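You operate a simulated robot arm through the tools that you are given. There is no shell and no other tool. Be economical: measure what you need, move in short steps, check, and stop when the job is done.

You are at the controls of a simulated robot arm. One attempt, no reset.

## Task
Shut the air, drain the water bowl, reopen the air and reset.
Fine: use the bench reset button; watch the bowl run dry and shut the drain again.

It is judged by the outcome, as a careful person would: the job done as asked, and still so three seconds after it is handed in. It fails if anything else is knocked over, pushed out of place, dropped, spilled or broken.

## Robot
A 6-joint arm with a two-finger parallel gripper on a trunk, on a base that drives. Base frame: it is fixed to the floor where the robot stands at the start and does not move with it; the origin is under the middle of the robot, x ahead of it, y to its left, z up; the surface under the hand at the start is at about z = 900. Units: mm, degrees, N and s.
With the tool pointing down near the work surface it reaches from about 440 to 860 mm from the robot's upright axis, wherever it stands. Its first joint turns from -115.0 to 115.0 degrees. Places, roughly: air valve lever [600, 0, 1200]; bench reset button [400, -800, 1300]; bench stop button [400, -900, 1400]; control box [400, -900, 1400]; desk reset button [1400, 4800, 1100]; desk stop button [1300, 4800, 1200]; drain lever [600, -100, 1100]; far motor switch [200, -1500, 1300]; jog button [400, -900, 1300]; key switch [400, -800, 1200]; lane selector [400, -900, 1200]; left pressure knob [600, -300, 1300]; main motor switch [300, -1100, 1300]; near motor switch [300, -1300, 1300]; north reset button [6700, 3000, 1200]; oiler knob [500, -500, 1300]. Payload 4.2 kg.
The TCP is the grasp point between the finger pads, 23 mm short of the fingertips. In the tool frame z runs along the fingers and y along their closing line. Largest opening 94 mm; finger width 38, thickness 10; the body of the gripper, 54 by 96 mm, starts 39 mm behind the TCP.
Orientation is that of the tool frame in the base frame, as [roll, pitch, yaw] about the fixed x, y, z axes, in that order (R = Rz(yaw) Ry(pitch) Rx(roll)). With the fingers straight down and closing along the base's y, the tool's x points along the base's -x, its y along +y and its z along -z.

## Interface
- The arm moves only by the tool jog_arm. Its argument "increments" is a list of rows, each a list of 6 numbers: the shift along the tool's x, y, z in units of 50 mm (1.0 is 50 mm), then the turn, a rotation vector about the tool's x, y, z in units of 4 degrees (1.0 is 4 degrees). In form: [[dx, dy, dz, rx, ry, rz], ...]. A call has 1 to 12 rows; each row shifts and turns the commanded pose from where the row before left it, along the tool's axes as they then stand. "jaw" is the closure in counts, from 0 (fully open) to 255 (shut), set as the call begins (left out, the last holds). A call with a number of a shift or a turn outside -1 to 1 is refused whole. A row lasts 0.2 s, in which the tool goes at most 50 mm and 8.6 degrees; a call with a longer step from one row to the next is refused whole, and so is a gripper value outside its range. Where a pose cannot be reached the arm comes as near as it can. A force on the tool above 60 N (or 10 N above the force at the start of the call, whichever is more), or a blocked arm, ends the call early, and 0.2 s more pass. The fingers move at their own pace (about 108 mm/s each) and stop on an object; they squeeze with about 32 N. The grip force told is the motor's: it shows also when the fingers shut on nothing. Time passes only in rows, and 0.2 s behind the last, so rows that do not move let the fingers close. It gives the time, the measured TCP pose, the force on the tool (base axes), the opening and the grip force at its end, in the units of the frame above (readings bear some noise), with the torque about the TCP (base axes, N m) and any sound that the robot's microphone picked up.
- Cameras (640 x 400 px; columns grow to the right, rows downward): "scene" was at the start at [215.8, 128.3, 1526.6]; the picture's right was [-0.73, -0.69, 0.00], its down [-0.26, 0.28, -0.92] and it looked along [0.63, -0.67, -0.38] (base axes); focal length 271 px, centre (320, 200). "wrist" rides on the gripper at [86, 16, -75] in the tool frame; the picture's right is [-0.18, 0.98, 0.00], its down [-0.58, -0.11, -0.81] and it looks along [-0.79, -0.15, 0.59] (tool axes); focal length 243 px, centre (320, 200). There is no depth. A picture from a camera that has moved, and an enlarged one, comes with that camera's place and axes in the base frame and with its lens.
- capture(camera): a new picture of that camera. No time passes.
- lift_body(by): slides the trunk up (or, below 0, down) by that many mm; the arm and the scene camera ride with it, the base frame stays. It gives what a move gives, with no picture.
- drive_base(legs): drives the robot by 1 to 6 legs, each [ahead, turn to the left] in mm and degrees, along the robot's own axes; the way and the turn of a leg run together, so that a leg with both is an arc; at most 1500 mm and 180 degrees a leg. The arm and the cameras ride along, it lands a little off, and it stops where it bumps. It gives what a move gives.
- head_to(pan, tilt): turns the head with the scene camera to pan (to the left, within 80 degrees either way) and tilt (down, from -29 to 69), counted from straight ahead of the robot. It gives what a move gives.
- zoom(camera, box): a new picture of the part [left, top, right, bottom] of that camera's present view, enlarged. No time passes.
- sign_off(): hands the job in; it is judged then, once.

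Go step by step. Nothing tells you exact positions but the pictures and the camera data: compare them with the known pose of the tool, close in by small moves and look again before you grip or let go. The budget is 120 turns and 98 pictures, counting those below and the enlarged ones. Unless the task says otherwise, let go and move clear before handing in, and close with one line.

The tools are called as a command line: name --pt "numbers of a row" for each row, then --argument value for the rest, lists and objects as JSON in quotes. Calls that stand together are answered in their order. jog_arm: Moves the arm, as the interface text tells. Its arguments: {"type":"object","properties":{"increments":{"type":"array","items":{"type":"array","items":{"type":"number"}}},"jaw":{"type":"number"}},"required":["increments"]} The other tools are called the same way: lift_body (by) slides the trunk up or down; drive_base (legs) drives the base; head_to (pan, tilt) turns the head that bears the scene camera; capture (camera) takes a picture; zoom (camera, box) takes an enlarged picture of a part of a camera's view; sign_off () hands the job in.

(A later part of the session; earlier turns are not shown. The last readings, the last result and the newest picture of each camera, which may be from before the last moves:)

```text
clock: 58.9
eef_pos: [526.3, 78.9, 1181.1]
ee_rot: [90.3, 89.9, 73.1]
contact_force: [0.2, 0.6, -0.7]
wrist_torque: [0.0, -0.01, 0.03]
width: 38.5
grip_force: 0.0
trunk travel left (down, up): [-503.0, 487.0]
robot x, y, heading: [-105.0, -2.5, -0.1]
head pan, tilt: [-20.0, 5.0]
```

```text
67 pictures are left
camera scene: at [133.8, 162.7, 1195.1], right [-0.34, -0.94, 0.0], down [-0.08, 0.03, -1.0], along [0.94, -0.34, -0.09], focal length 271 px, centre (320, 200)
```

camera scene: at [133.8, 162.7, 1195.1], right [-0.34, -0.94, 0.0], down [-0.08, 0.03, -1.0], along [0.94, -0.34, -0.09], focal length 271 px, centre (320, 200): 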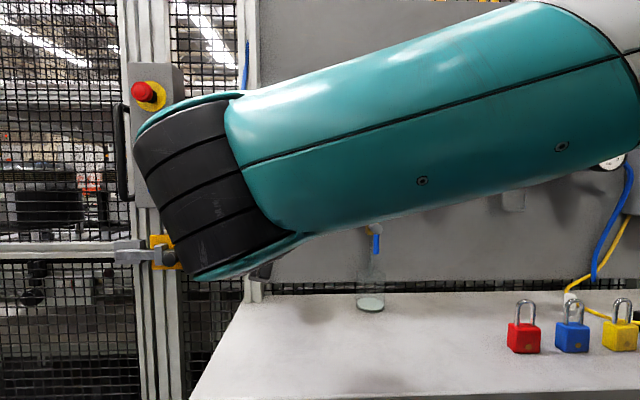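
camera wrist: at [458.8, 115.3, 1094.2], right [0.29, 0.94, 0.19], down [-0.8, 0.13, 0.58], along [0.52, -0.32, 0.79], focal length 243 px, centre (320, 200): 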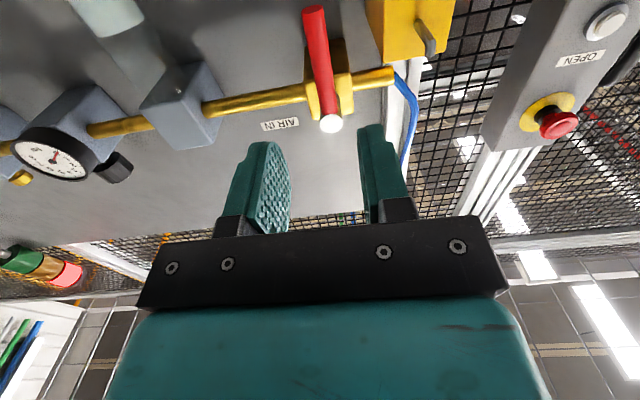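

The air is shut: the lever points down and the tower is red. Next is the drain lever, and the hand's present roll already suits its hanging lever, so I'll move in front of it.

jog_arm --pt "0 -0.9 0 0 0 0" --pt "0.6 -0.7 0.1 0 0 0" --pt "0.6 -0.7 0.2 0 0 0" --pt "0.6 -0.7 0.3 0 0 0" --pt "0.6 -0.7 0.3 0 0 0" --jaw 0

capture --camera "wrist"

capture --camera "scene"

```text
clock: 60.1
eef_pos: [514.2, -111.8, 1057.9]
ee_rot: [102.9, 89.8, 85.8]
contact_force: [-0.3, 0.4, -0.3]
wrist_torque: [-0.01, 0.02, -0.03]
width: 94.0
grip_force: 0.0
trunk travel left (down, up): [-503.0, 487.0]
robot x, y, heading: [-104.9, -2.4, 0.1]
head pan, tilt: [-20.0, 5.0]
```

```text
66 pictures are left
camera wrist: at [446.9, -74.9, 971.5], right [0.29, 0.94, 0.19], down [-0.8, 0.13, 0.58], along [0.52, -0.32, 0.79], focal length 243 px, centre (320, 200)
```

wrist: 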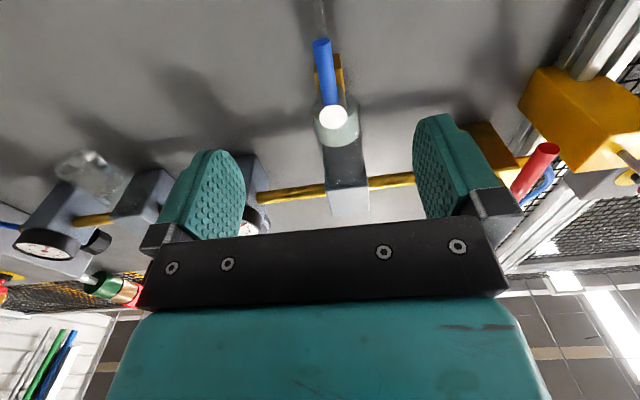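

```text
65 pictures are left
camera scene: at [133.3, 162.9, 1195.2], right [-0.34, -0.94, 0.0], down [-0.08, 0.03, -1.0], along [0.94, -0.34, -0.09], focal length 271 px, centre (320, 200)
```

scene: 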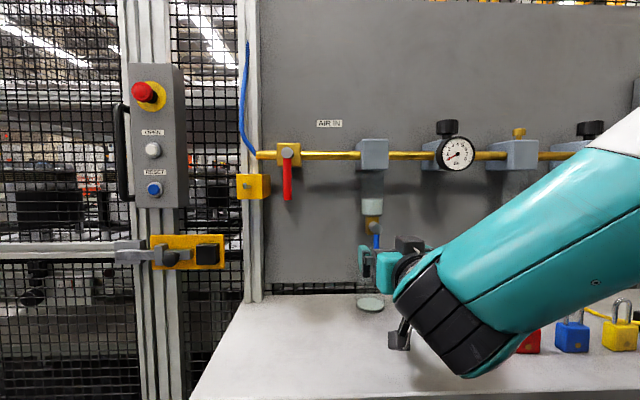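

The drain lever hangs from about (604, -136, 1088) to z ≈ 1037, well centred in the jaws. I'll advance and straddle it.

jog_arm --pt "0.1 0.07 0.6 0 0 0" --pt "0 0 0.6 0 0 0"

capture --camera "wrist"

```text
clock: 60.7
eef_pos: [571.2, -125.9, 1053.3]
ee_rot: [95.6, 90.0, 78.3]
contact_force: [-0.5, 0.6, 0.8]
wrist_torque: [-0.02, 0.01, 0.01]
width: 94.2
grip_force: 0.1
trunk travel left (down, up): [-503.0, 487.0]
robot x, y, heading: [-104.3, 0.8, -0.3]
head pan, tilt: [-20.0, 5.0]
```

```text
64 pictures are left
camera wrist: at [505.1, -89.0, 966.2], right [0.29, 0.94, 0.19], down [-0.8, 0.13, 0.58], along [0.52, -0.32, 0.79], focal length 243 px, centre (320, 200)
```

wrist: 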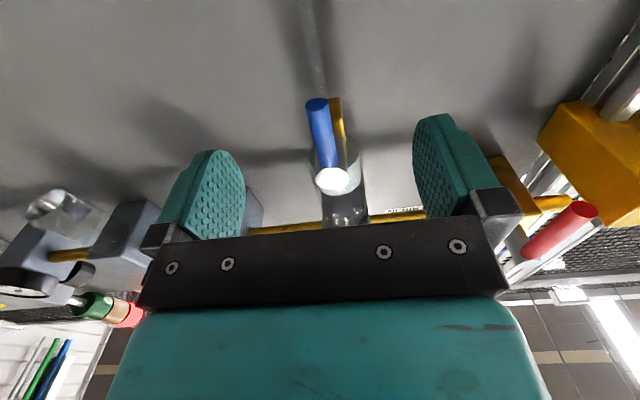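

jog_arm --pt "0 0 0.32 0 0 0" --pt "0 0 0.32 0 0 0"

jog_arm --pt "0 0 0 0 0 0" --pt "0 0 0 0 0 0" --pt "0 0 0 0 0 0" --jaw 198

capture --camera "wrist"

zoom --camera "scene" --box '[320, 120, 440, 320]'

```text
clock: 61.3
eef_pos: [602.8, -135.1, 1054.3]
ee_rot: [104.2, 89.9, 87.1]
contact_force: [-0.7, 0.5, 0.5]
wrist_torque: [-0.04, -0.01, -0.01]
width: 94.2
grip_force: 0.1
trunk travel left (down, up): [-503.0, 487.0]
robot x, y, heading: [-107.8, 1.3, 0.1]
head pan, tilt: [-20.0, 5.0]
```

```text
clock: 62.1
eef_pos: [602.5, -135.2, 1053.4]
ee_rot: [105.1, 90.0, 87.9]
contact_force: [0.3, -0.5, 0.0]
wrist_torque: [0.02, -0.01, -0.02]
width: 21.2
grip_force: 0.0
trunk travel left (down, up): [-503.0, 487.0]
robot x, y, heading: [-105.8, -0.6, -0.1]
head pan, tilt: [-20.0, 5.0]
```

```text
63 pictures are left
camera wrist: at [536.3, -98.0, 966.3], right [0.29, 0.94, 0.19], down [-0.8, 0.13, 0.58], along [0.52, -0.32, 0.79], focal length 243 px, centre (320, 200)
```

wrist: 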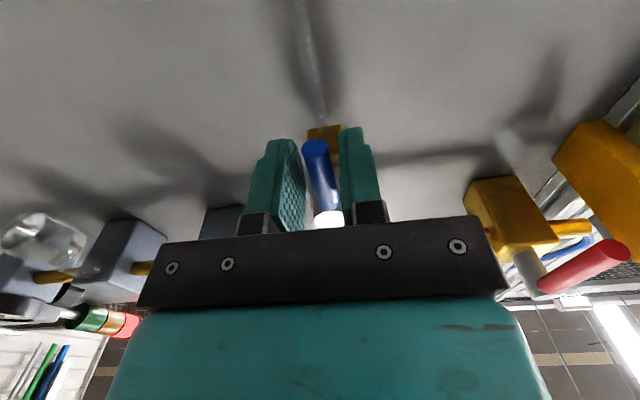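

```text
2.00 times, centred on (380, 220) of scene
camera zoom: at [133.6, 162.8, 1195.1], right [-0.34, -0.94, 0.0], down [-0.08, 0.03, -1.0], along [0.94, -0.34, -0.09], focal length 542 px, centre (200, 160)
```

zoom: 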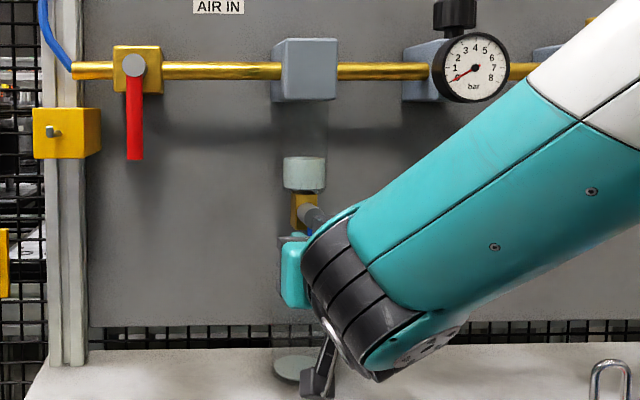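

The gauge reads 0 and the fingers straddle the drain lever. I'll try turning it toward the right in small steps.

jog_arm --pt "-0.002 -0.049 0 0 0 -1" --pt "-0.002 -0.049 0 0 0 -1" --pt "-0.002 -0.049 0 0 0 -1" --pt "-0.002 -0.049 0 0 0 -1" --pt "-0.002 -0.049 0 0 0 -1" --pt "-0.002 -0.049 0 0 0 -1"

capture --camera "wrist"

```text
clock: 63.5
eef_pos: [598.1, -149.3, 1057.2]
ee_rot: [-90.0, 66.1, -107.1]
contact_force: [1.3, 1.4, 0.4]
wrist_torque: [-0.01, 0.04, 0.03]
width: 21.1
grip_force: 0.4
trunk travel left (down, up): [-503.0, 487.0]
robot x, y, heading: [-105.8, 0.7, -0.1]
head pan, tilt: [-20.0, 5.0]
```

```text
61 pictures are left
camera wrist: at [521.2, -147.1, 970.9], right [0.29, 0.93, -0.23], down [-0.73, 0.37, 0.58], along [0.62, 0.0, 0.78], focal length 243 px, centre (320, 200)
```

wrist: 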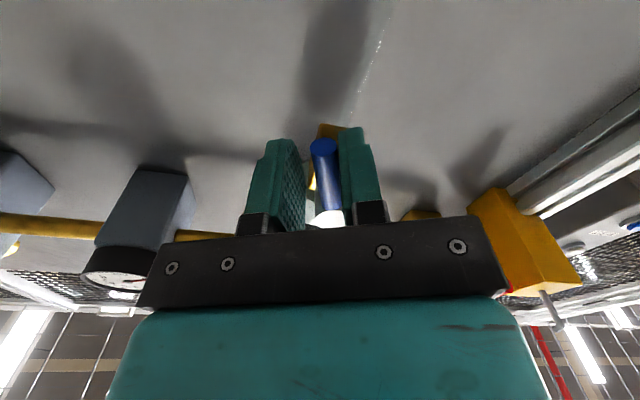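

The lever follows without resistance. I'll continue toward 90°.

jog_arm --pt "-0.002 -0.049 0 0 0 -1" --pt "-0.002 -0.049 0 0 0 -1" --pt "-0.002 -0.049 0 0 0 -1" --pt "-0.002 -0.049 0 0 0 -1" --pt "-0.002 -0.049 0 0 0 -1" --pt "-0.002 -0.049 0 0 0 -1" --pt "-0.002 -0.049 0 0 0 -1" --pt "-0.002 -0.049 0 0 0 -1"

capture --camera "wrist"

zoom --camera "scene" --box '[320, 120, 480, 320]'

```text
clock: 65.3
eef_pos: [593.8, -164.9, 1068.1]
ee_rot: [-90.1, 33.9, -107.2]
contact_force: [-0.1, 0.0, -0.5]
wrist_torque: [0.04, -0.01, 0.0]
width: 21.3
grip_force: 0.1
trunk travel left (down, up): [-503.0, 487.0]
robot x, y, heading: [-104.3, -2.0, -0.2]
head pan, tilt: [-20.0, 5.0]
```

```text
60 pictures are left
camera wrist: at [504.2, -202.5, 1007.2], right [0.21, 0.67, -0.71], down [-0.65, 0.64, 0.42], along [0.73, 0.37, 0.57], focal length 243 px, centre (320, 200)
```

wrist: 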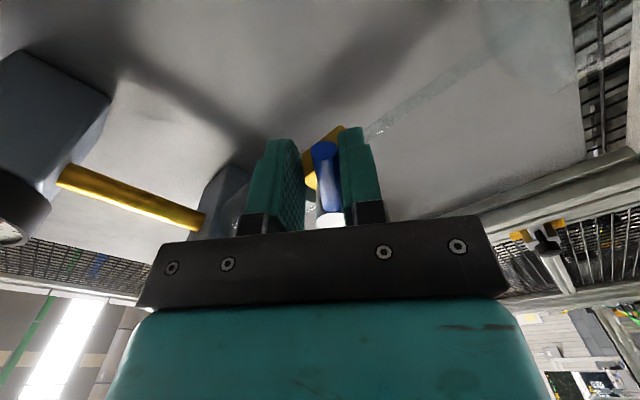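

```text
2.00 times, centred on (400, 220) of scene
camera zoom: at [133.6, 162.8, 1195.1], right [-0.34, -0.94, 0.0], down [-0.08, 0.03, -1.0], along [0.94, -0.34, -0.09], focal length 542 px, centre (160, 160)
```

zoom: 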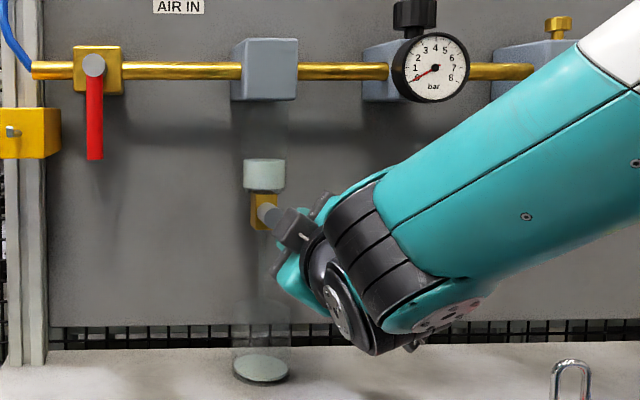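

A water stream is now running into the jar, so turning it right opens it. I'll finish the quarter turn.

jog_arm --pt "-0.002 -0.049 0 0 0 -1" --pt "-0.002 -0.049 0 0 0 -1" --pt "-0.002 -0.049 0 0 0 -1" --pt "-0.002 -0.049 0 0 0 -1" --pt "-0.002 -0.049 0 0 0 -1" --pt "-0.002 -0.049 0 0 0 -1" --pt "-0.002 -0.049 0 0 0 -1" --pt "-0.002 -0.049 0 0 0 -1" --pt "-0.002 -0.049 0 0 0 -0.6"

capture --camera "wrist"

zoom --camera "scene" --box '[320, 120, 480, 320]'

```text
clock: 67.3
eef_pos: [592.1, -171.4, 1091.3]
ee_rot: [-90.0, -0.4, -107.0]
contact_force: [-0.2, 0.5, -1.3]
wrist_torque: [0.03, 0.0, -0.01]
width: 21.4
grip_force: 0.4
trunk travel left (down, up): [-503.0, 487.0]
robot x, y, heading: [-106.8, -1.2, -0.2]
head pan, tilt: [-20.0, 5.0]
```

```text
58 pictures are left
camera wrist: at [495.6, -231.5, 1075.5], right [0.05, 0.17, -0.98], down [-0.6, 0.79, 0.11], along [0.8, 0.58, 0.14], focal length 243 px, centre (320, 200)
```

wrist: 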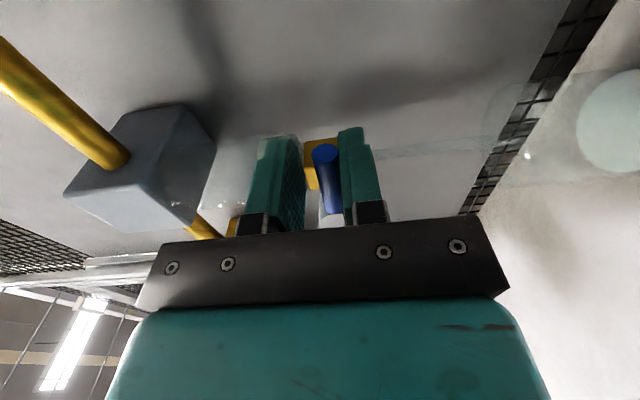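

```text
2.00 times, centred on (400, 220) of scene
camera zoom: at [133.6, 162.8, 1195.1], right [-0.34, -0.94, 0.0], down [-0.08, 0.03, -1.0], along [0.94, -0.34, -0.09], focal length 542 px, centre (160, 160)
```

zoom: 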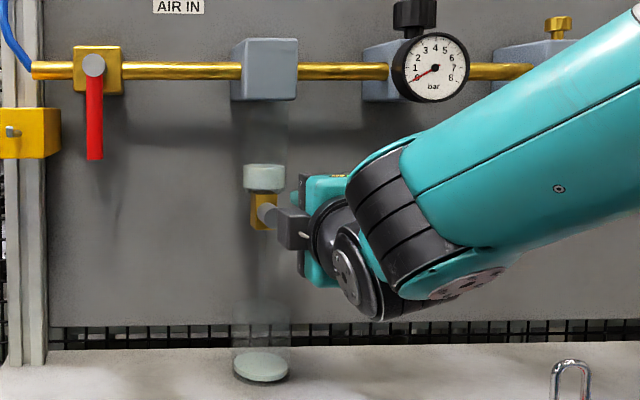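

The bowl level is dropping and the jar is filling. I'll wait with the drain open, holding station.

jog_arm --pt "0 0 0 0 0 0" --pt "0 0 0 0 0 0" --pt "0 0 0 0 0 0" --pt "0 0 0 0 0 0" --pt "0 0 0 0 0 0" --pt "0 0 0 0 0 0" --pt "0 0 0 0 0 0" --pt "0 0 0 0 0 0" --pt "0 0 0 0 0 0" --pt "0 0 0 0 0 0" --pt "0 0 0 0 0 0" --pt "0 0 0 0 0 0"

jog_arm --pt "0 0 0 0 0 0" --pt "0 0 0 0 0 0" --pt "0 0 0 0 0 0" --pt "0 0 0 0 0 0" --pt "0 0 0 0 0 0" --pt "0 0 0 0 0 0" --pt "0 0 0 0 0 0" --pt "0 0 0 0 0 0" --pt "0 0 0 0 0 0" --pt "0 0 0 0 0 0" --pt "0 0 0 0 0 0" --pt "0 0 0 0 0 0"

zoom --camera "scene" --box '[320, 120, 480, 320]'

```text
clock: 69.9
eef_pos: [591.5, -170.3, 1091.0]
ee_rot: [-90.0, -0.4, -107.0]
contact_force: [-0.5, -0.3, 0.9]
wrist_torque: [0.03, 0.03, 0.05]
width: 21.2
grip_force: 0.1
trunk travel left (down, up): [-503.0, 487.0]
robot x, y, heading: [-106.2, -2.4, -0.4]
head pan, tilt: [-20.0, 5.0]
```

```text
clock: 72.5
eef_pos: [592.2, -170.9, 1091.1]
ee_rot: [-90.1, -0.2, -107.1]
contact_force: [0.1, 0.3, 0.2]
wrist_torque: [0.0, -0.01, 0.01]
width: 20.9
grip_force: 0.0
trunk travel left (down, up): [-503.0, 487.0]
robot x, y, heading: [-102.0, 1.4, -0.3]
head pan, tilt: [-20.0, 5.0]
```

```text
2.00 times, centred on (400, 220) of scene
camera zoom: at [133.5, 162.8, 1195.1], right [-0.34, -0.94, 0.0], down [-0.08, 0.03, -1.0], along [0.94, -0.34, -0.09], focal length 542 px, centre (160, 160)
```

zoom: 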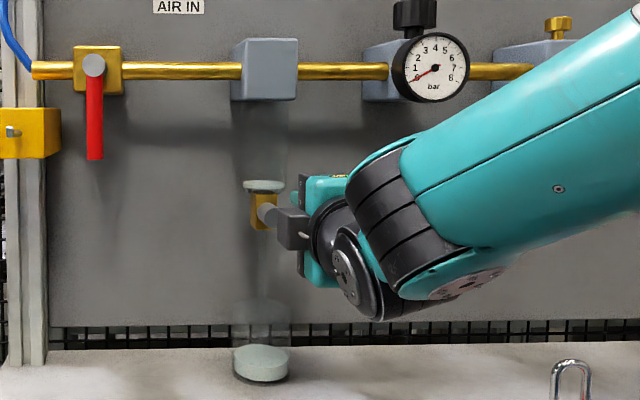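

Almost empty; I'll wait a few more seconds.

jog_arm --pt "0 0 0 0 0 0" --pt "0 0 0 0 0 0" --pt "0 0 0 0 0 0" --pt "0 0 0 0 0 0" --pt "0 0 0 0 0 0" --pt "0 0 0 0 0 0" --pt "0 0 0 0 0 0" --pt "0 0 0 0 0 0" --pt "0 0 0 0 0 0" --pt "0 0 0 0 0 0" --pt "0 0 0 0 0 0" --pt "0 0 0 0 0 0"

jog_arm --pt "0 0 0 0 0 0" --pt "0 0 0 0 0 0" --pt "0 0 0 0 0 0" --pt "0 0 0 0 0 0" --pt "0 0 0 0 0 0" --pt "0 0 0 0 0 0" --pt "0 0 0 0 0 0" --pt "0 0 0 0 0 0" --pt "0 0 0 0 0 0" --pt "0 0 0 0 0 0" --pt "0 0 0 0 0 0" --pt "0 0 0 0 0 0"

zoom --camera "scene" --box '[340, 170, 440, 320]'

capture --camera "wrist"

```text
clock: 75.1
eef_pos: [593.2, -170.8, 1091.9]
ee_rot: [-90.0, -0.4, -107.0]
contact_force: [0.0, -0.6, -0.3]
wrist_torque: [0.03, 0.03, -0.02]
width: 21.0
grip_force: 0.1
trunk travel left (down, up): [-503.0, 487.0]
robot x, y, heading: [-107.2, -3.7, -0.1]
head pan, tilt: [-20.0, 5.0]
```

```text
clock: 77.7
eef_pos: [591.8, -169.9, 1091.5]
ee_rot: [-90.0, -0.3, -107.1]
contact_force: [0.3, -0.6, 0.9]
wrist_torque: [0.0, 0.02, -0.01]
width: 21.1
grip_force: 0.1
trunk travel left (down, up): [-503.0, 487.0]
robot x, y, heading: [-107.9, -3.5, -0.1]
head pan, tilt: [-20.0, 5.0]
```

```text
2.67 times, centred on (390, 245) of scene
camera zoom: at [133.5, 162.8, 1195.1], right [-0.34, -0.94, 0.0], down [-0.08, 0.03, -1.0], along [0.94, -0.34, -0.09], focal length 723 px, centre (133, 80)
```

zoom: 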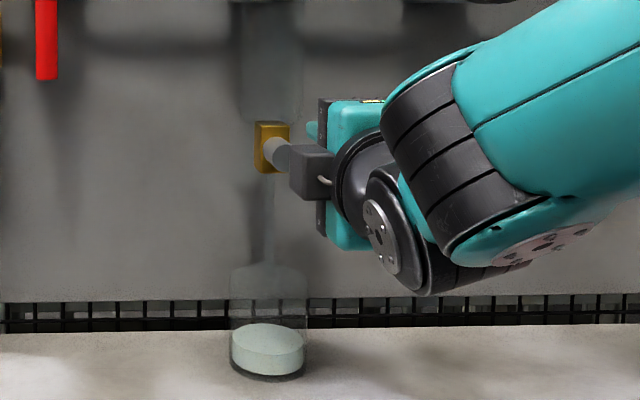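

```text
54 pictures are left
camera wrist: at [495.7, -231.3, 1075.3], right [0.05, 0.17, -0.98], down [-0.6, 0.79, 0.11], along [0.8, 0.58, 0.14], focal length 243 px, centre (320, 200)
```

wrist: 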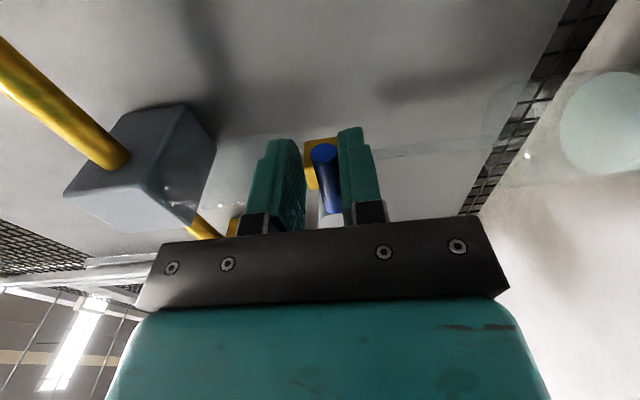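

The bowl is dry. After a short extra wait I'll turn the drain lever back down.

jog_arm --pt "0 0 0 0 0 0" --pt "0 0 0 0 0 0" --pt "0 0 0 0 0 0" --pt "0 0 0 0 0 0" --pt "0 0 0 0 0 0" --pt "0 0 0 0 0 0" --pt "0 0 0 0 0 0" --pt "0 0 0 0 0 0"

zoom --camera "scene" --box '[350, 180, 410, 320]'

jog_arm --pt "-0.002 0.049 0 0 0 1" --pt "-0.002 0.049 0 0 0 1" --pt "-0.002 0.049 0 0 0 1" --pt "-0.002 0.049 0 0 0 1" --pt "-0.002 0.049 0 0 0 1" --pt "-0.002 0.049 0 0 0 1" --pt "-0.002 0.049 0 0 0 1" --pt "-0.002 0.049 0 0 0 1" --pt "-0.002 0.049 0 0 0 1" --pt "-0.002 0.049 0 0 0 1" --pt "-0.002 0.049 0 0 0 1" --pt "-0.002 0.049 0 0 0 1"

jog_arm --pt "-0.002 0.049 0 0 0 1" --pt "-0.002 0.049 0 0 0 1" --pt "-0.002 0.049 0 0 0 1" --pt "-0.002 0.049 0 0 0 1" --pt "-0.002 0.049 0 0 0 1" --pt "-0.002 0.049 0 0 0 1" --pt "-0.002 0.049 0 0 0 1" --pt "-0.002 0.049 0 0 0 1" --pt "-0.002 0.049 0 0 0 1" --pt "-0.002 0.049 0 0 0 1" --pt "-0.002 0.049 0 0 0 0.6"

capture --camera "wrist"

```text
clock: 79.5
eef_pos: [591.7, -169.5, 1092.4]
ee_rot: [-89.9, -0.3, -107.1]
contact_force: [-0.1, 0.3, 0.2]
wrist_torque: [-0.02, -0.03, 0.0]
width: 21.3
grip_force: 0.1
trunk travel left (down, up): [-503.0, 487.0]
robot x, y, heading: [-107.5, -0.1, -0.3]
head pan, tilt: [-20.0, 5.0]
```

```text
2.86 times, centred on (380, 250) of scene
camera zoom: at [133.5, 162.8, 1195.1], right [-0.34, -0.94, 0.0], down [-0.08, 0.03, -1.0], along [0.94, -0.34, -0.09], focal length 775 px, centre (149, 57)
```

zoom: 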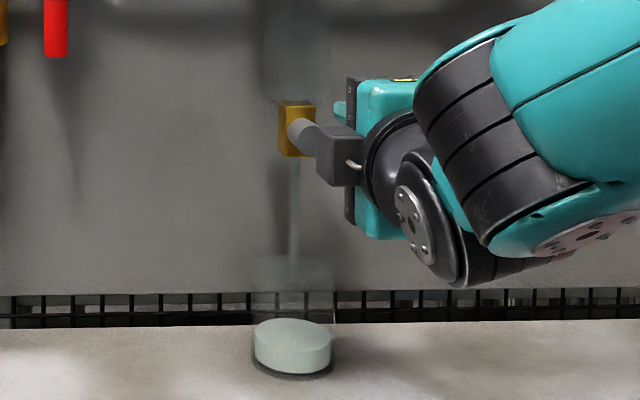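

```text
clock: 82.1
eef_pos: [595.7, -159.7, 1064.2]
ee_rot: [-90.1, 47.8, -107.2]
contact_force: [0.2, -1.2, 1.0]
wrist_torque: [0.0, 0.03, -0.03]
width: 21.3
grip_force: 0.9
trunk travel left (down, up): [-503.0, 487.0]
robot x, y, heading: [-106.6, 1.7, -0.5]
head pan, tilt: [-20.0, 5.0]
```

```text
clock: 84.5
eef_pos: [602.7, -133.4, 1056.0]
ee_rot: [91.7, 89.8, 74.7]
contact_force: [0.2, 0.0, -0.3]
wrist_torque: [0.01, -0.02, -0.04]
width: 21.3
grip_force: 0.0
trunk travel left (down, up): [-503.0, 487.0]
robot x, y, heading: [-107.6, -1.0, -0.1]
head pan, tilt: [-20.0, 5.0]
```

```text
52 pictures are left
camera wrist: at [536.0, -96.7, 968.9], right [0.29, 0.94, 0.19], down [-0.8, 0.13, 0.58], along [0.52, -0.32, 0.79], focal length 243 px, centre (320, 200)
```

wrist: 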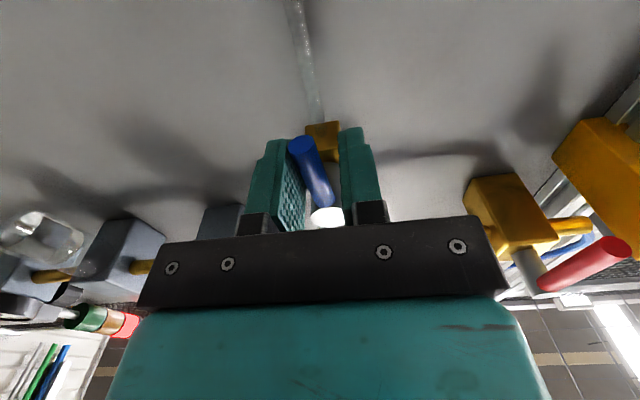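

The lever lags about 10°, so I'll push on to its stop.

jog_arm --pt "-0.002 0.06 0 0 0 0.7" --pt "-0.002 0.06 0 0 0 0.7" --pt "-0.002 0.06 0 0 0 0.7"

capture --camera "wrist"

zoom --camera "scene" --box '[340, 170, 440, 320]'

```text
clock: 85.3
eef_pos: [605.4, -126.9, 1056.3]
ee_rot: [89.8, 81.5, 72.2]
contact_force: [-2.7, -21.4, 5.0]
wrist_torque: [-0.52, 0.01, -0.12]
width: 29.9
grip_force: 10.5
trunk travel left (down, up): [-503.0, 487.0]
robot x, y, heading: [-109.5, -1.0, -0.2]
head pan, tilt: [-20.0, 5.0]
```

```text
51 pictures are left
camera wrist: at [542.0, -78.3, 973.0], right [0.28, 0.9, 0.33], down [-0.83, 0.06, 0.56], along [0.48, -0.43, 0.76], focal length 243 px, centre (320, 200)
```

wrist: 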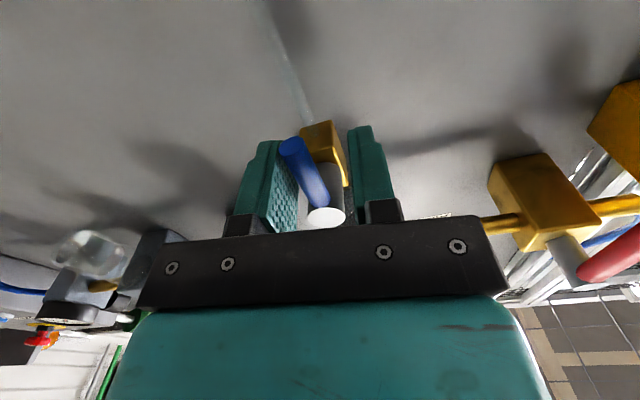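

```text
2.67 times, centred on (390, 245) of scene
camera zoom: at [133.5, 161.4, 1195.4], right [-0.35, -0.94, 0.0], down [-0.08, 0.03, -1.0], along [0.93, -0.34, -0.09], focal length 723 px, centre (133, 80)
```

zoom: 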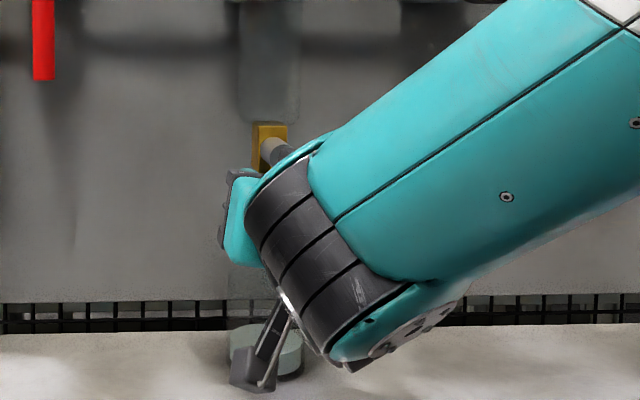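

The drain lever is at its stop and the bowl is empty. I'll ease off, open the jaws and back out to check.

jog_arm --pt "0 -0.12 0 0 0 -0.5" --pt "0 0 0 0 0 -0.5" --pt "0 0 0 0 0 -0.5" --jaw 120

jog_arm --pt "0 0 -0.6 0 0 -0.3" --pt "0 0 -0.9 0 0 0" --pt "0 0 -0.9 0 0 0"

capture --camera "wrist"

capture --camera "scene"

```text
clock: 86.1
eef_pos: [603.2, -132.4, 1055.9]
ee_rot: [90.7, 87.6, 73.6]
contact_force: [1.0, 0.3, 0.4]
wrist_torque: [0.0, 0.05, 0.01]
width: 49.7
grip_force: 0.0
trunk travel left (down, up): [-503.0, 487.0]
robot x, y, heading: [-103.5, -3.8, 0.1]
head pan, tilt: [-20.0, 5.0]
```

```text
clock: 86.9
eef_pos: [500.0, -94.8, 1068.1]
ee_rot: [94.0, 88.7, 76.9]
contact_force: [-0.7, -0.2, 0.1]
wrist_torque: [0.01, 0.01, 0.0]
width: 49.4
grip_force: 0.1
out of reach, approached as far as the arm can: row 3
trunk travel left (down, up): [-503.0, 487.0]
robot x, y, heading: [-106.9, -2.9, -0.3]
head pan, tilt: [-20.0, 5.0]
```

```text
49 pictures are left
camera wrist: at [434.6, -55.5, 980.7], right [0.29, 0.94, 0.21], down [-0.81, 0.12, 0.58], along [0.52, -0.33, 0.79], focal length 243 px, centre (320, 200)
```

wrist: 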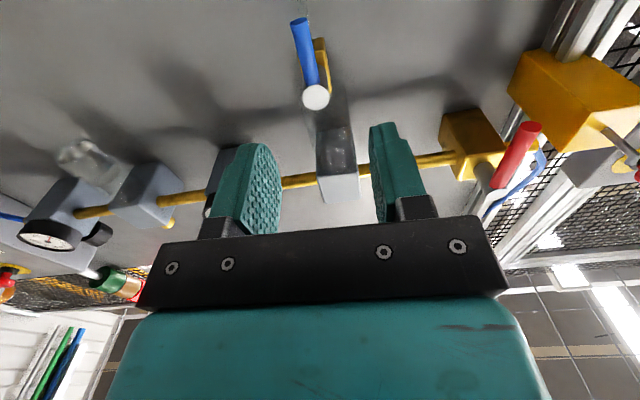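

```text
48 pictures are left
camera scene: at [133.8, 162.7, 1195.1], right [-0.34, -0.94, 0.0], down [-0.08, 0.03, -1.0], along [0.94, -0.34, -0.09], focal length 271 px, centre (320, 200)
```

scene: 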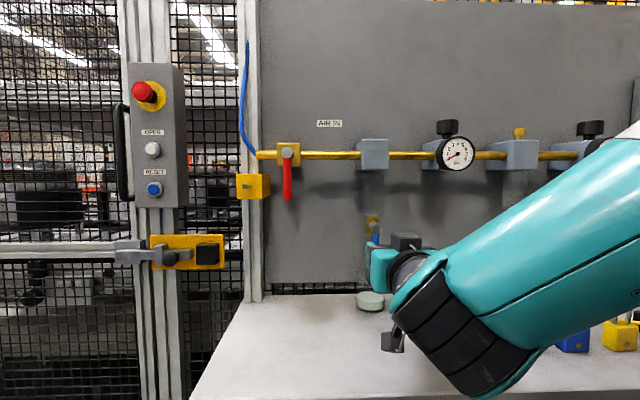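

The drain is shut, with the lever straight down and the bowl dry. Now back to the red air lever, which hangs down near (640, 40).

jog_arm --pt "-0.45 0.68 -0.1 0 0 0" --pt "-0.45 0.68 -0.1 0 0 0" --pt "-0.45 0.68 -0.1 0 0 0" --pt "-0.45 0.68 -0.1 0 0 0" --pt "-0.45 0.68 -0.1 0 0 0" --jaw 120

capture --camera "wrist"

```text
clock: 88.1
eef_pos: [527.0, 74.0, 1181.5]
ee_rot: [92.6, 88.8, 75.4]
contact_force: [-0.5, -0.6, 0.8]
wrist_torque: [-0.01, 0.03, 0.02]
width: 49.6
grip_force: 0.1
trunk travel left (down, up): [-503.0, 487.0]
robot x, y, heading: [-103.3, -1.0, -0.4]
head pan, tilt: [-20.0, 5.0]
```

```text
47 pictures are left
camera wrist: at [460.8, 112.6, 1093.4], right [0.29, 0.93, 0.21], down [-0.81, 0.12, 0.58], along [0.52, -0.33, 0.79], focal length 243 px, centre (320, 200)
```

wrist: 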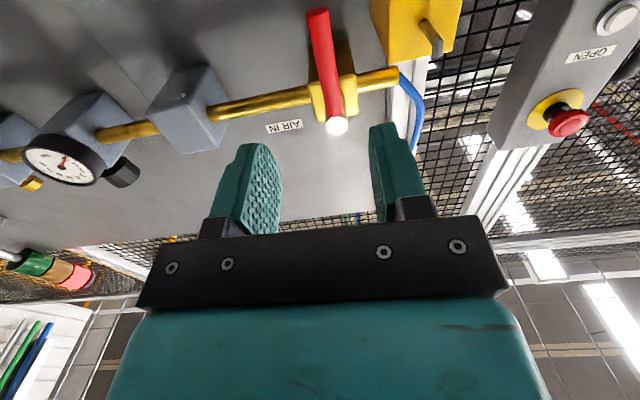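

jog_arm --pt "0 0.08 0.75 0 0 0" --pt "0 0 0.75 0 0 0" --pt "0 0 0.74 0 0 0"

jog_arm --pt "0 0 0 0 0 0" --pt "0 0 0 0 0 0" --jaw 196

capture --camera "wrist"

```text
clock: 88.9
eef_pos: [638.2, 43.9, 1181.0]
ee_rot: [90.2, 88.7, 73.2]
contact_force: [0.7, -0.1, -0.7]
wrist_torque: [0.0, -0.02, -0.03]
width: 49.6
grip_force: 0.2
trunk travel left (down, up): [-503.0, 487.0]
robot x, y, heading: [-105.1, 1.5, -0.3]
head pan, tilt: [-20.0, 5.0]
```

```text
clock: 89.5
eef_pos: [637.9, 42.7, 1181.1]
ee_rot: [91.0, 88.7, 73.9]
contact_force: [-0.7, 0.6, 0.2]
wrist_torque: [0.01, -0.02, 0.0]
width: 22.0
grip_force: 0.1
trunk travel left (down, up): [-503.0, 487.0]
robot x, y, heading: [-105.9, 0.4, -0.1]
head pan, tilt: [-20.0, 5.0]
```

```text
46 pictures are left
camera wrist: at [572.2, 82.8, 1094.8], right [0.29, 0.94, 0.21], down [-0.81, 0.12, 0.58], along [0.52, -0.33, 0.79], focal length 243 px, centre (320, 200)
```

wrist: 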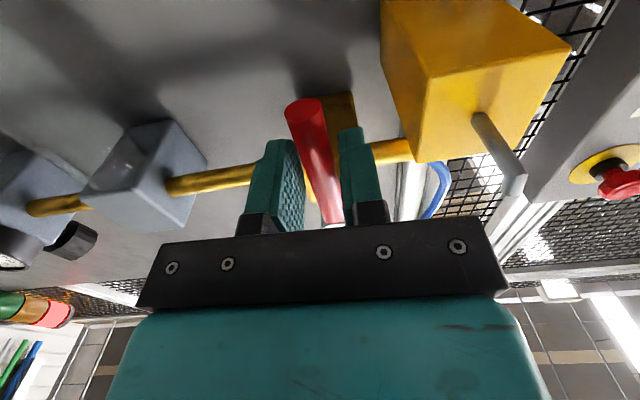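

The jaws straddle the lever again. I'll turn it back up to horizontal.

jog_arm --pt "-0.003 -0.082 0 0 0 -1" --pt "-0.003 -0.082 0 0 0 -1" --pt "-0.003 -0.082 0 0 0 -1" --pt "-0.003 -0.082 0 0 0 -1" --pt "-0.003 -0.082 0 0 0 -1" --pt "-0.003 -0.082 0 0 0 -1" --pt "-0.003 -0.082 0 0 0 -1" --pt "-0.003 -0.082 0 0 0 -1" --pt "-0.003 -0.082 0 0 0 -1" --pt "-0.003 -0.082 0 0 0 -1" --pt "-0.003 -0.082 0 0 0 -1" --pt "-0.003 -0.082 0 0 0 -1"

jog_arm --pt "-0.003 -0.082 0 0 0 -1" --pt "-0.003 -0.082 0 0 0 -1" --pt "-0.003 -0.082 0 0 0 -1" --pt "-0.003 -0.082 0 0 0 -1" --pt "-0.003 -0.082 0 0 0 -1" --pt "-0.003 -0.082 0 0 0 -1" --pt "-0.003 -0.082 0 0 0 -1" --pt "-0.003 -0.082 0 0 0 -1" --pt "-0.003 -0.082 0 0 0 -1" --pt "-0.003 -0.082 0 0 0 -1" --pt "-0.003 -0.06 0 0 0 -0.6"

capture --camera "wrist"

```text
clock: 92.1
eef_pos: [622.3, 1.6, 1198.1]
ee_rot: [-90.1, 43.2, -107.1]
contact_force: [0.3, 1.3, -1.8]
wrist_torque: [0.08, 0.01, 0.08]
width: 22.8
grip_force: 1.5
trunk travel left (down, up): [-503.0, 487.0]
robot x, y, heading: [-106.7, -2.3, -0.2]
head pan, tilt: [-20.0, 5.0]
```

```text
clock: 94.5
eef_pos: [617.9, -12.5, 1239.5]
ee_rot: [-90.0, 0.9, -107.1]
contact_force: [0.6, -1.0, -1.7]
wrist_torque: [0.04, 0.02, 0.06]
width: 23.0
grip_force: 1.3
trunk travel left (down, up): [-503.0, 487.0]
robot x, y, heading: [-105.3, 0.4, -0.0]
head pan, tilt: [-20.0, 5.0]
```

```text
45 pictures are left
camera wrist: at [520.7, -73.4, 1221.8], right [0.06, 0.19, -0.98], down [-0.6, 0.79, 0.12], along [0.8, 0.58, 0.16], focal length 243 px, centre (320, 200)
```

wrist: 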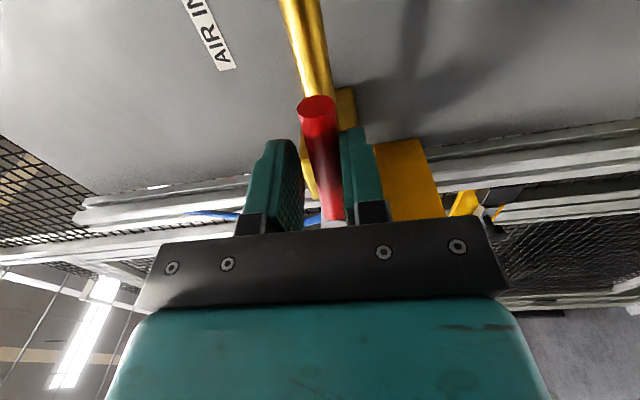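

jog_arm --pt "-0.003 -0.08 0 0 0 -0.6" --pt "-0.003 -0.08 0 0 0 -0.6" --pt "-0.003 -0.08 0 0 0 -0.4"

capture --camera "wrist"

```text
clock: 95.3
eef_pos: [618.0, -11.0, 1248.2]
ee_rot: [-90.5, -5.7, -107.1]
contact_force: [-8.8, 0.5, -25.9]
wrist_torque: [0.66, 0.32, -0.28]
width: 33.2
grip_force: 12.9
trunk travel left (down, up): [-503.0, 487.0]
robot x, y, heading: [-108.9, 0.2, -0.1]
head pan, tilt: [-20.0, 5.0]
```

```text
44 pictures are left
camera wrist: at [521.5, -73.4, 1240.7], right [0.02, 0.08, -1.0], down [-0.6, 0.8, 0.06], along [0.8, 0.59, 0.06], focal length 243 px, centre (320, 200)
```

wrist: 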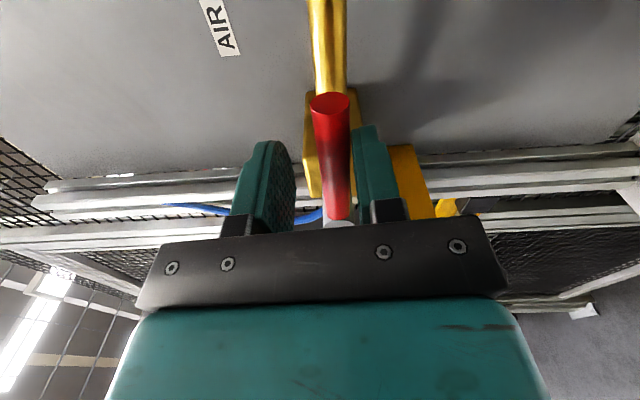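

The lever is at its stop, in line with the pipe. I'll ease off, open and withdraw.

jog_arm --pt "0 0.15 0 0 0 0.7" --pt "0 0 0 0 0 0.7" --pt "0 0 0 0 0 0" --jaw 100

jog_arm --pt "0 0 -0.6 0 0 0" --pt "0 0 -0.9 0 0 0" --pt "0 0 -0.9 0 0 0"

head_to --pan -45 --tilt 0

capture --camera "scene"

capture --camera "wrist"

```text
clock: 96.1
eef_pos: [618.3, -12.2, 1245.2]
ee_rot: [-90.0, 0.2, -107.2]
contact_force: [-0.3, 0.3, 0.8]
wrist_torque: [-0.01, -0.01, -0.01]
width: 56.9
grip_force: 0.0
trunk travel left (down, up): [-503.0, 487.0]
robot x, y, heading: [-105.6, -0.6, -0.3]
head pan, tilt: [-20.0, 5.0]
```

```text
clock: 96.9
eef_pos: [504.6, 22.4, 1244.9]
ee_rot: [-90.0, 0.1, -107.2]
contact_force: [0.2, 0.1, 0.4]
wrist_torque: [-0.05, 0.0, 0.01]
width: 57.5
grip_force: 0.0
trunk travel left (down, up): [-503.0, 487.0]
robot x, y, heading: [-104.3, 0.3, -0.3]
head pan, tilt: [-20.0, 5.0]
```

```text
clock: 97.8
eef_pos: [503.6, 21.5, 1245.9]
ee_rot: [-90.0, 0.1, -107.1]
contact_force: [0.2, 0.3, 0.0]
wrist_torque: [0.0, 0.01, 0.03]
width: 57.2
grip_force: 0.0
trunk travel left (down, up): [-503.0, 487.0]
robot x, y, heading: [-107.8, -1.8, -0.1]
head pan, tilt: [-45.0, 0.0]
```

```text
43 pictures are left
camera scene: at [110.8, 130.7, 1203.0], right [-0.71, -0.71, 0.0], down [0.0, 0.0, -1.0], along [0.71, -0.71, 0.0], focal length 271 px, centre (320, 200)
```

scene: 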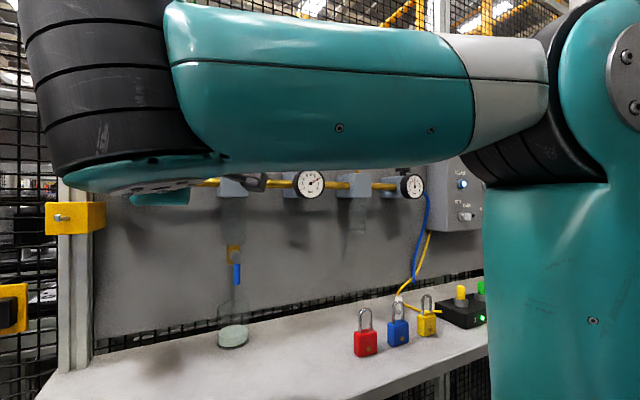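

```text
42 pictures are left
camera wrist: at [407.0, -38.5, 1228.4], right [0.05, 0.18, -0.98], down [-0.6, 0.79, 0.11], along [0.8, 0.58, 0.15], focal length 243 px, centre (320, 200)
```

wrist: 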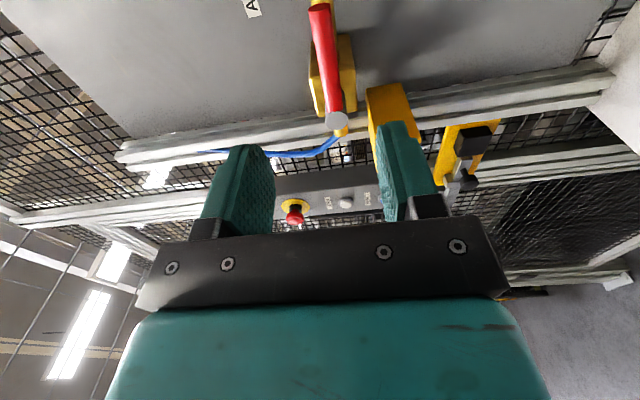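

Air is back: the gauge has risen and the lever is along the pipe. The reset button, now lit blue, is at about (412, -832, 1259). I'll back off and turn to drive along the bench.

drive_base --legs '[[-400, 0]]'

drive_base --legs '[[0, -45], [0, -45]]'

head_to --pan 0 --tilt 15

capture --camera "scene"

```text
clock: 100.2
eef_pos: [106.7, 26.4, 1245.2]
ee_rot: [-90.0, 0.1, -106.8]
contact_force: [-0.6, -0.5, -0.8]
wrist_torque: [-0.01, -0.04, 0.02]
width: 57.4
grip_force: 0.1
trunk travel left (down, up): [-503.0, 487.0]
robot x, y, heading: [-501.0, -0.7, -0.1]
head pan, tilt: [-45.0, 0.0]
```

```text
clock: 104.8
eef_pos: [-485.2, -609.7, 1245.8]
ee_rot: [-90.0, 0.2, 162.3]
contact_force: [0.1, -0.1, 0.1]
wrist_torque: [0.03, 0.01, 0.05]
width: 57.2
grip_force: 0.0
trunk travel left (down, up): [-503.0, 487.0]
robot x, y, heading: [-501.9, -5.5, -90.6]
head pan, tilt: [-45.0, 0.0]
```

```text
clock: 105.9
eef_pos: [-483.7, -609.8, 1246.0]
ee_rot: [-89.9, 0.1, 162.3]
contact_force: [0.2, 0.0, 0.0]
wrist_torque: [-0.01, 0.0, 0.0]
width: 57.3
grip_force: 0.1
trunk travel left (down, up): [-503.0, 487.0]
robot x, y, heading: [-502.2, -3.9, -90.6]
head pan, tilt: [0.0, 15.0]
```

```text
41 pictures are left
camera scene: at [-309.9, -247.5, 1178.9], right [-1.0, 0.01, 0.0], down [0.0, 0.26, -0.97], along [-0.01, -0.97, -0.26], focal length 271 px, centre (320, 200)
```

scene: 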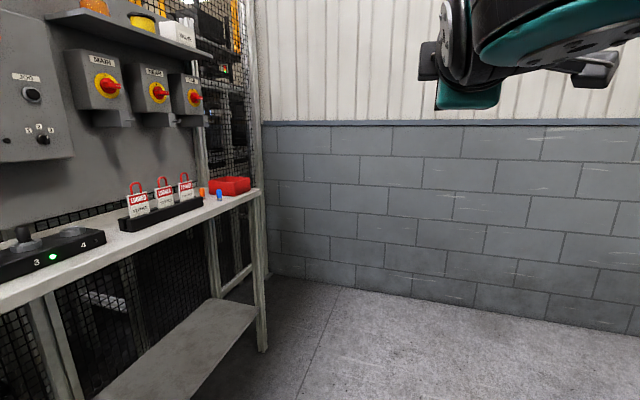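

The way is clear, with the wall well beyond. I'll drive along and turn back to face the panel.

drive_base --legs '[[828, 0]]'

drive_base --legs '[[0, 45], [0, 45.6]]'

head_to --pan -10 --tilt 0

capture --camera "scene"

capture --camera "wrist"

```text
clock: 110.3
eef_pos: [-470.6, -1431.7, 1245.3]
ee_rot: [-90.0, 0.1, 163.7]
contact_force: [-1.1, -0.2, 0.5]
wrist_torque: [0.01, 0.01, 0.01]
width: 57.3
grip_force: 0.0
trunk travel left (down, up): [-503.0, 487.0]
robot x, y, heading: [-502.4, -822.6, -89.4]
head pan, tilt: [0.0, 15.0]
```

```text
clock: 114.8
eef_pos: [105.5, -788.6, 1244.3]
ee_rot: [-90.1, 0.1, -106.2]
contact_force: [0.4, -0.7, 0.5]
wrist_torque: [0.04, 0.0, 0.01]
width: 57.3
grip_force: 0.0
trunk travel left (down, up): [-503.0, 487.0]
robot x, y, heading: [-506.0, -823.0, 1.3]
head pan, tilt: [0.0, 15.0]
```

```text
clock: 115.6
eef_pos: [106.1, -790.5, 1245.1]
ee_rot: [-90.0, 0.1, -106.3]
contact_force: [0.2, 0.0, -0.2]
wrist_torque: [0.0, 0.0, 0.0]
width: 57.1
grip_force: 0.0
trunk travel left (down, up): [-503.0, 487.0]
robot x, y, heading: [-502.5, -824.5, 1.2]
head pan, tilt: [-10.0, 0.0]
```

```text
40 pictures are left
camera scene: at [-263.6, -639.3, 1203.0], right [-0.16, -0.99, 0.0], down [0.0, 0.0, -1.0], along [0.99, -0.16, 0.0], focal length 271 px, centre (320, 200)
```

scene: 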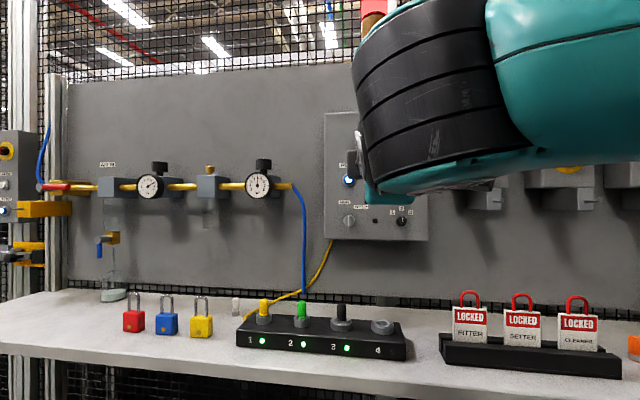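

```text
39 pictures are left
camera wrist: at [11.0, -852.3, 1228.4], right [0.05, 0.18, -0.98], down [-0.61, 0.78, 0.11], along [0.79, 0.6, 0.15], focal length 243 px, centre (320, 200)
```

wrist: 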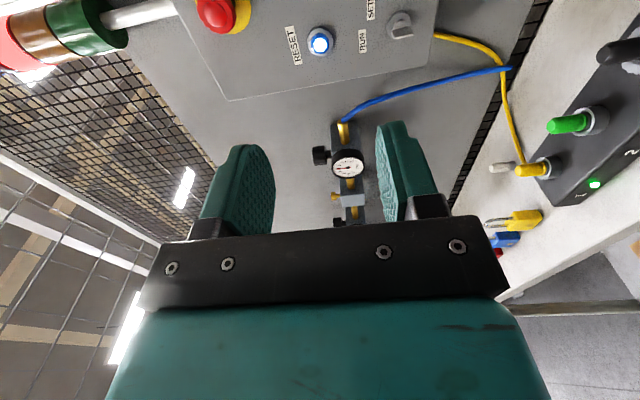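

The reset button, glowing blue, is at about (412, -822, 1256). I'll drive nearer with the fingers shut and measure again.

drive_base --legs '[[170, 0]]'

jog_arm --pt "0 0 0 0 0 0" --pt "0 0 0 0 0 0" --pt "0 0 0 0 0 0" --jaw 255

capture --camera "wrist"

capture --camera "scene"

```text
clock: 117.0
eef_pos: [277.1, -787.7, 1245.0]
ee_rot: [-90.1, 0.1, -106.3]
contact_force: [0.8, -0.4, 0.3]
wrist_torque: [0.02, 0.01, 0.03]
width: 57.5
grip_force: 0.0
trunk travel left (down, up): [-503.0, 487.0]
robot x, y, heading: [-331.2, -819.9, 0.8]
head pan, tilt: [-10.0, 0.0]
```

```text
clock: 117.8
eef_pos: [278.2, -788.3, 1245.6]
ee_rot: [-90.0, 0.1, -106.3]
contact_force: [0.0, 0.1, 0.4]
wrist_torque: [0.0, 0.04, 0.0]
width: 0.0
grip_force: 31.8
trunk travel left (down, up): [-503.0, 487.0]
robot x, y, heading: [-332.3, -820.5, 0.6]
head pan, tilt: [-10.0, 0.0]
```

```text
38 pictures are left
camera wrist: at [181.4, -850.8, 1228.4], right [0.05, 0.18, -0.98], down [-0.61, 0.78, 0.11], along [0.79, 0.59, 0.15], focal length 243 px, centre (320, 200)
```

wrist: 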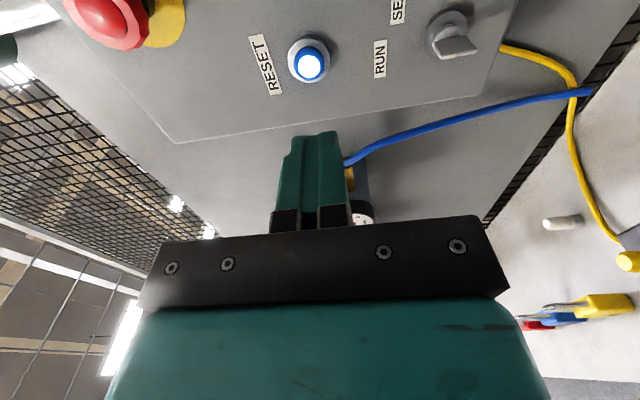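

```text
37 pictures are left
camera scene: at [-92.8, -637.3, 1203.1], right [-0.16, -0.99, 0.0], down [0.0, 0.0, -1.0], along [0.99, -0.16, 0.0], focal length 271 px, centre (320, 200)
```

scene: 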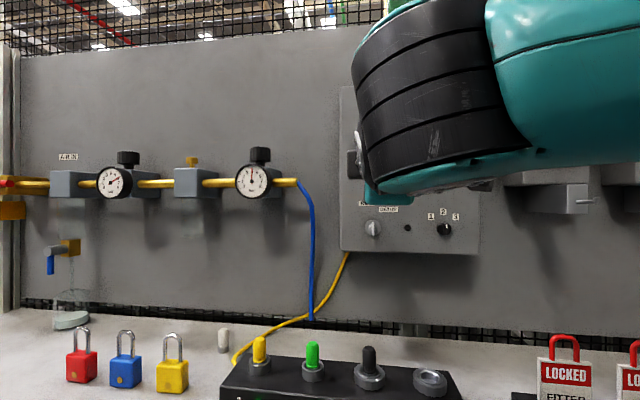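

Before pressing, I'll look closely at the drain, since I want to be sure nothing is still running.

zoom --camera "scene" --box '[0, 140, 160, 340]'

```text
2.00 times, centred on (80, 240) of scene
camera zoom: at [-92.8, -637.3, 1203.1], right [-0.16, -0.99, 0.0], down [0.0, 0.0, -1.0], along [0.99, -0.16, 0.0], focal length 542 px, centre (800, 120)
```

zoom: 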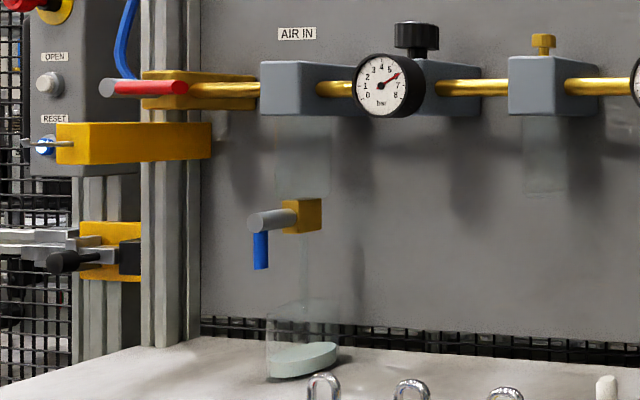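

The drain is shut, the bowl is dry and the gauge reads about 6 bar. Now I'll align the closed fingertips with the reset button and close in.

jog_arm --pt "-0.1 -0.12 0.6 0 0 0" --pt "-0.1 -0.12 0.6 0 0 0" --pt "0 0 0.4 0 0 0"

capture --camera "wrist"

```text
clock: 118.7
eef_pos: [356.5, -802.5, 1257.1]
ee_rot: [-90.0, 0.2, -106.3]
contact_force: [1.2, 0.6, 1.0]
wrist_torque: [-0.03, 0.04, -0.02]
width: 0.2
grip_force: 32.1
trunk travel left (down, up): [-503.0, 487.0]
robot x, y, heading: [-329.7, -822.6, 0.9]
head pan, tilt: [-10.0, 0.0]
```

```text
35 pictures are left
camera wrist: at [261.7, -864.3, 1240.1], right [0.05, 0.18, -0.98], down [-0.61, 0.78, 0.11], along [0.79, 0.6, 0.15], focal length 243 px, centre (320, 200)
```

wrist: 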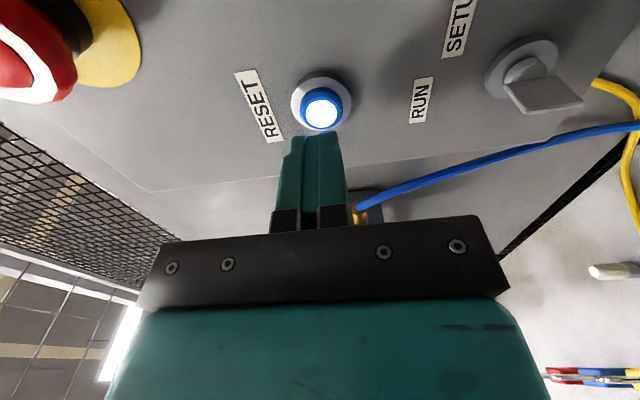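

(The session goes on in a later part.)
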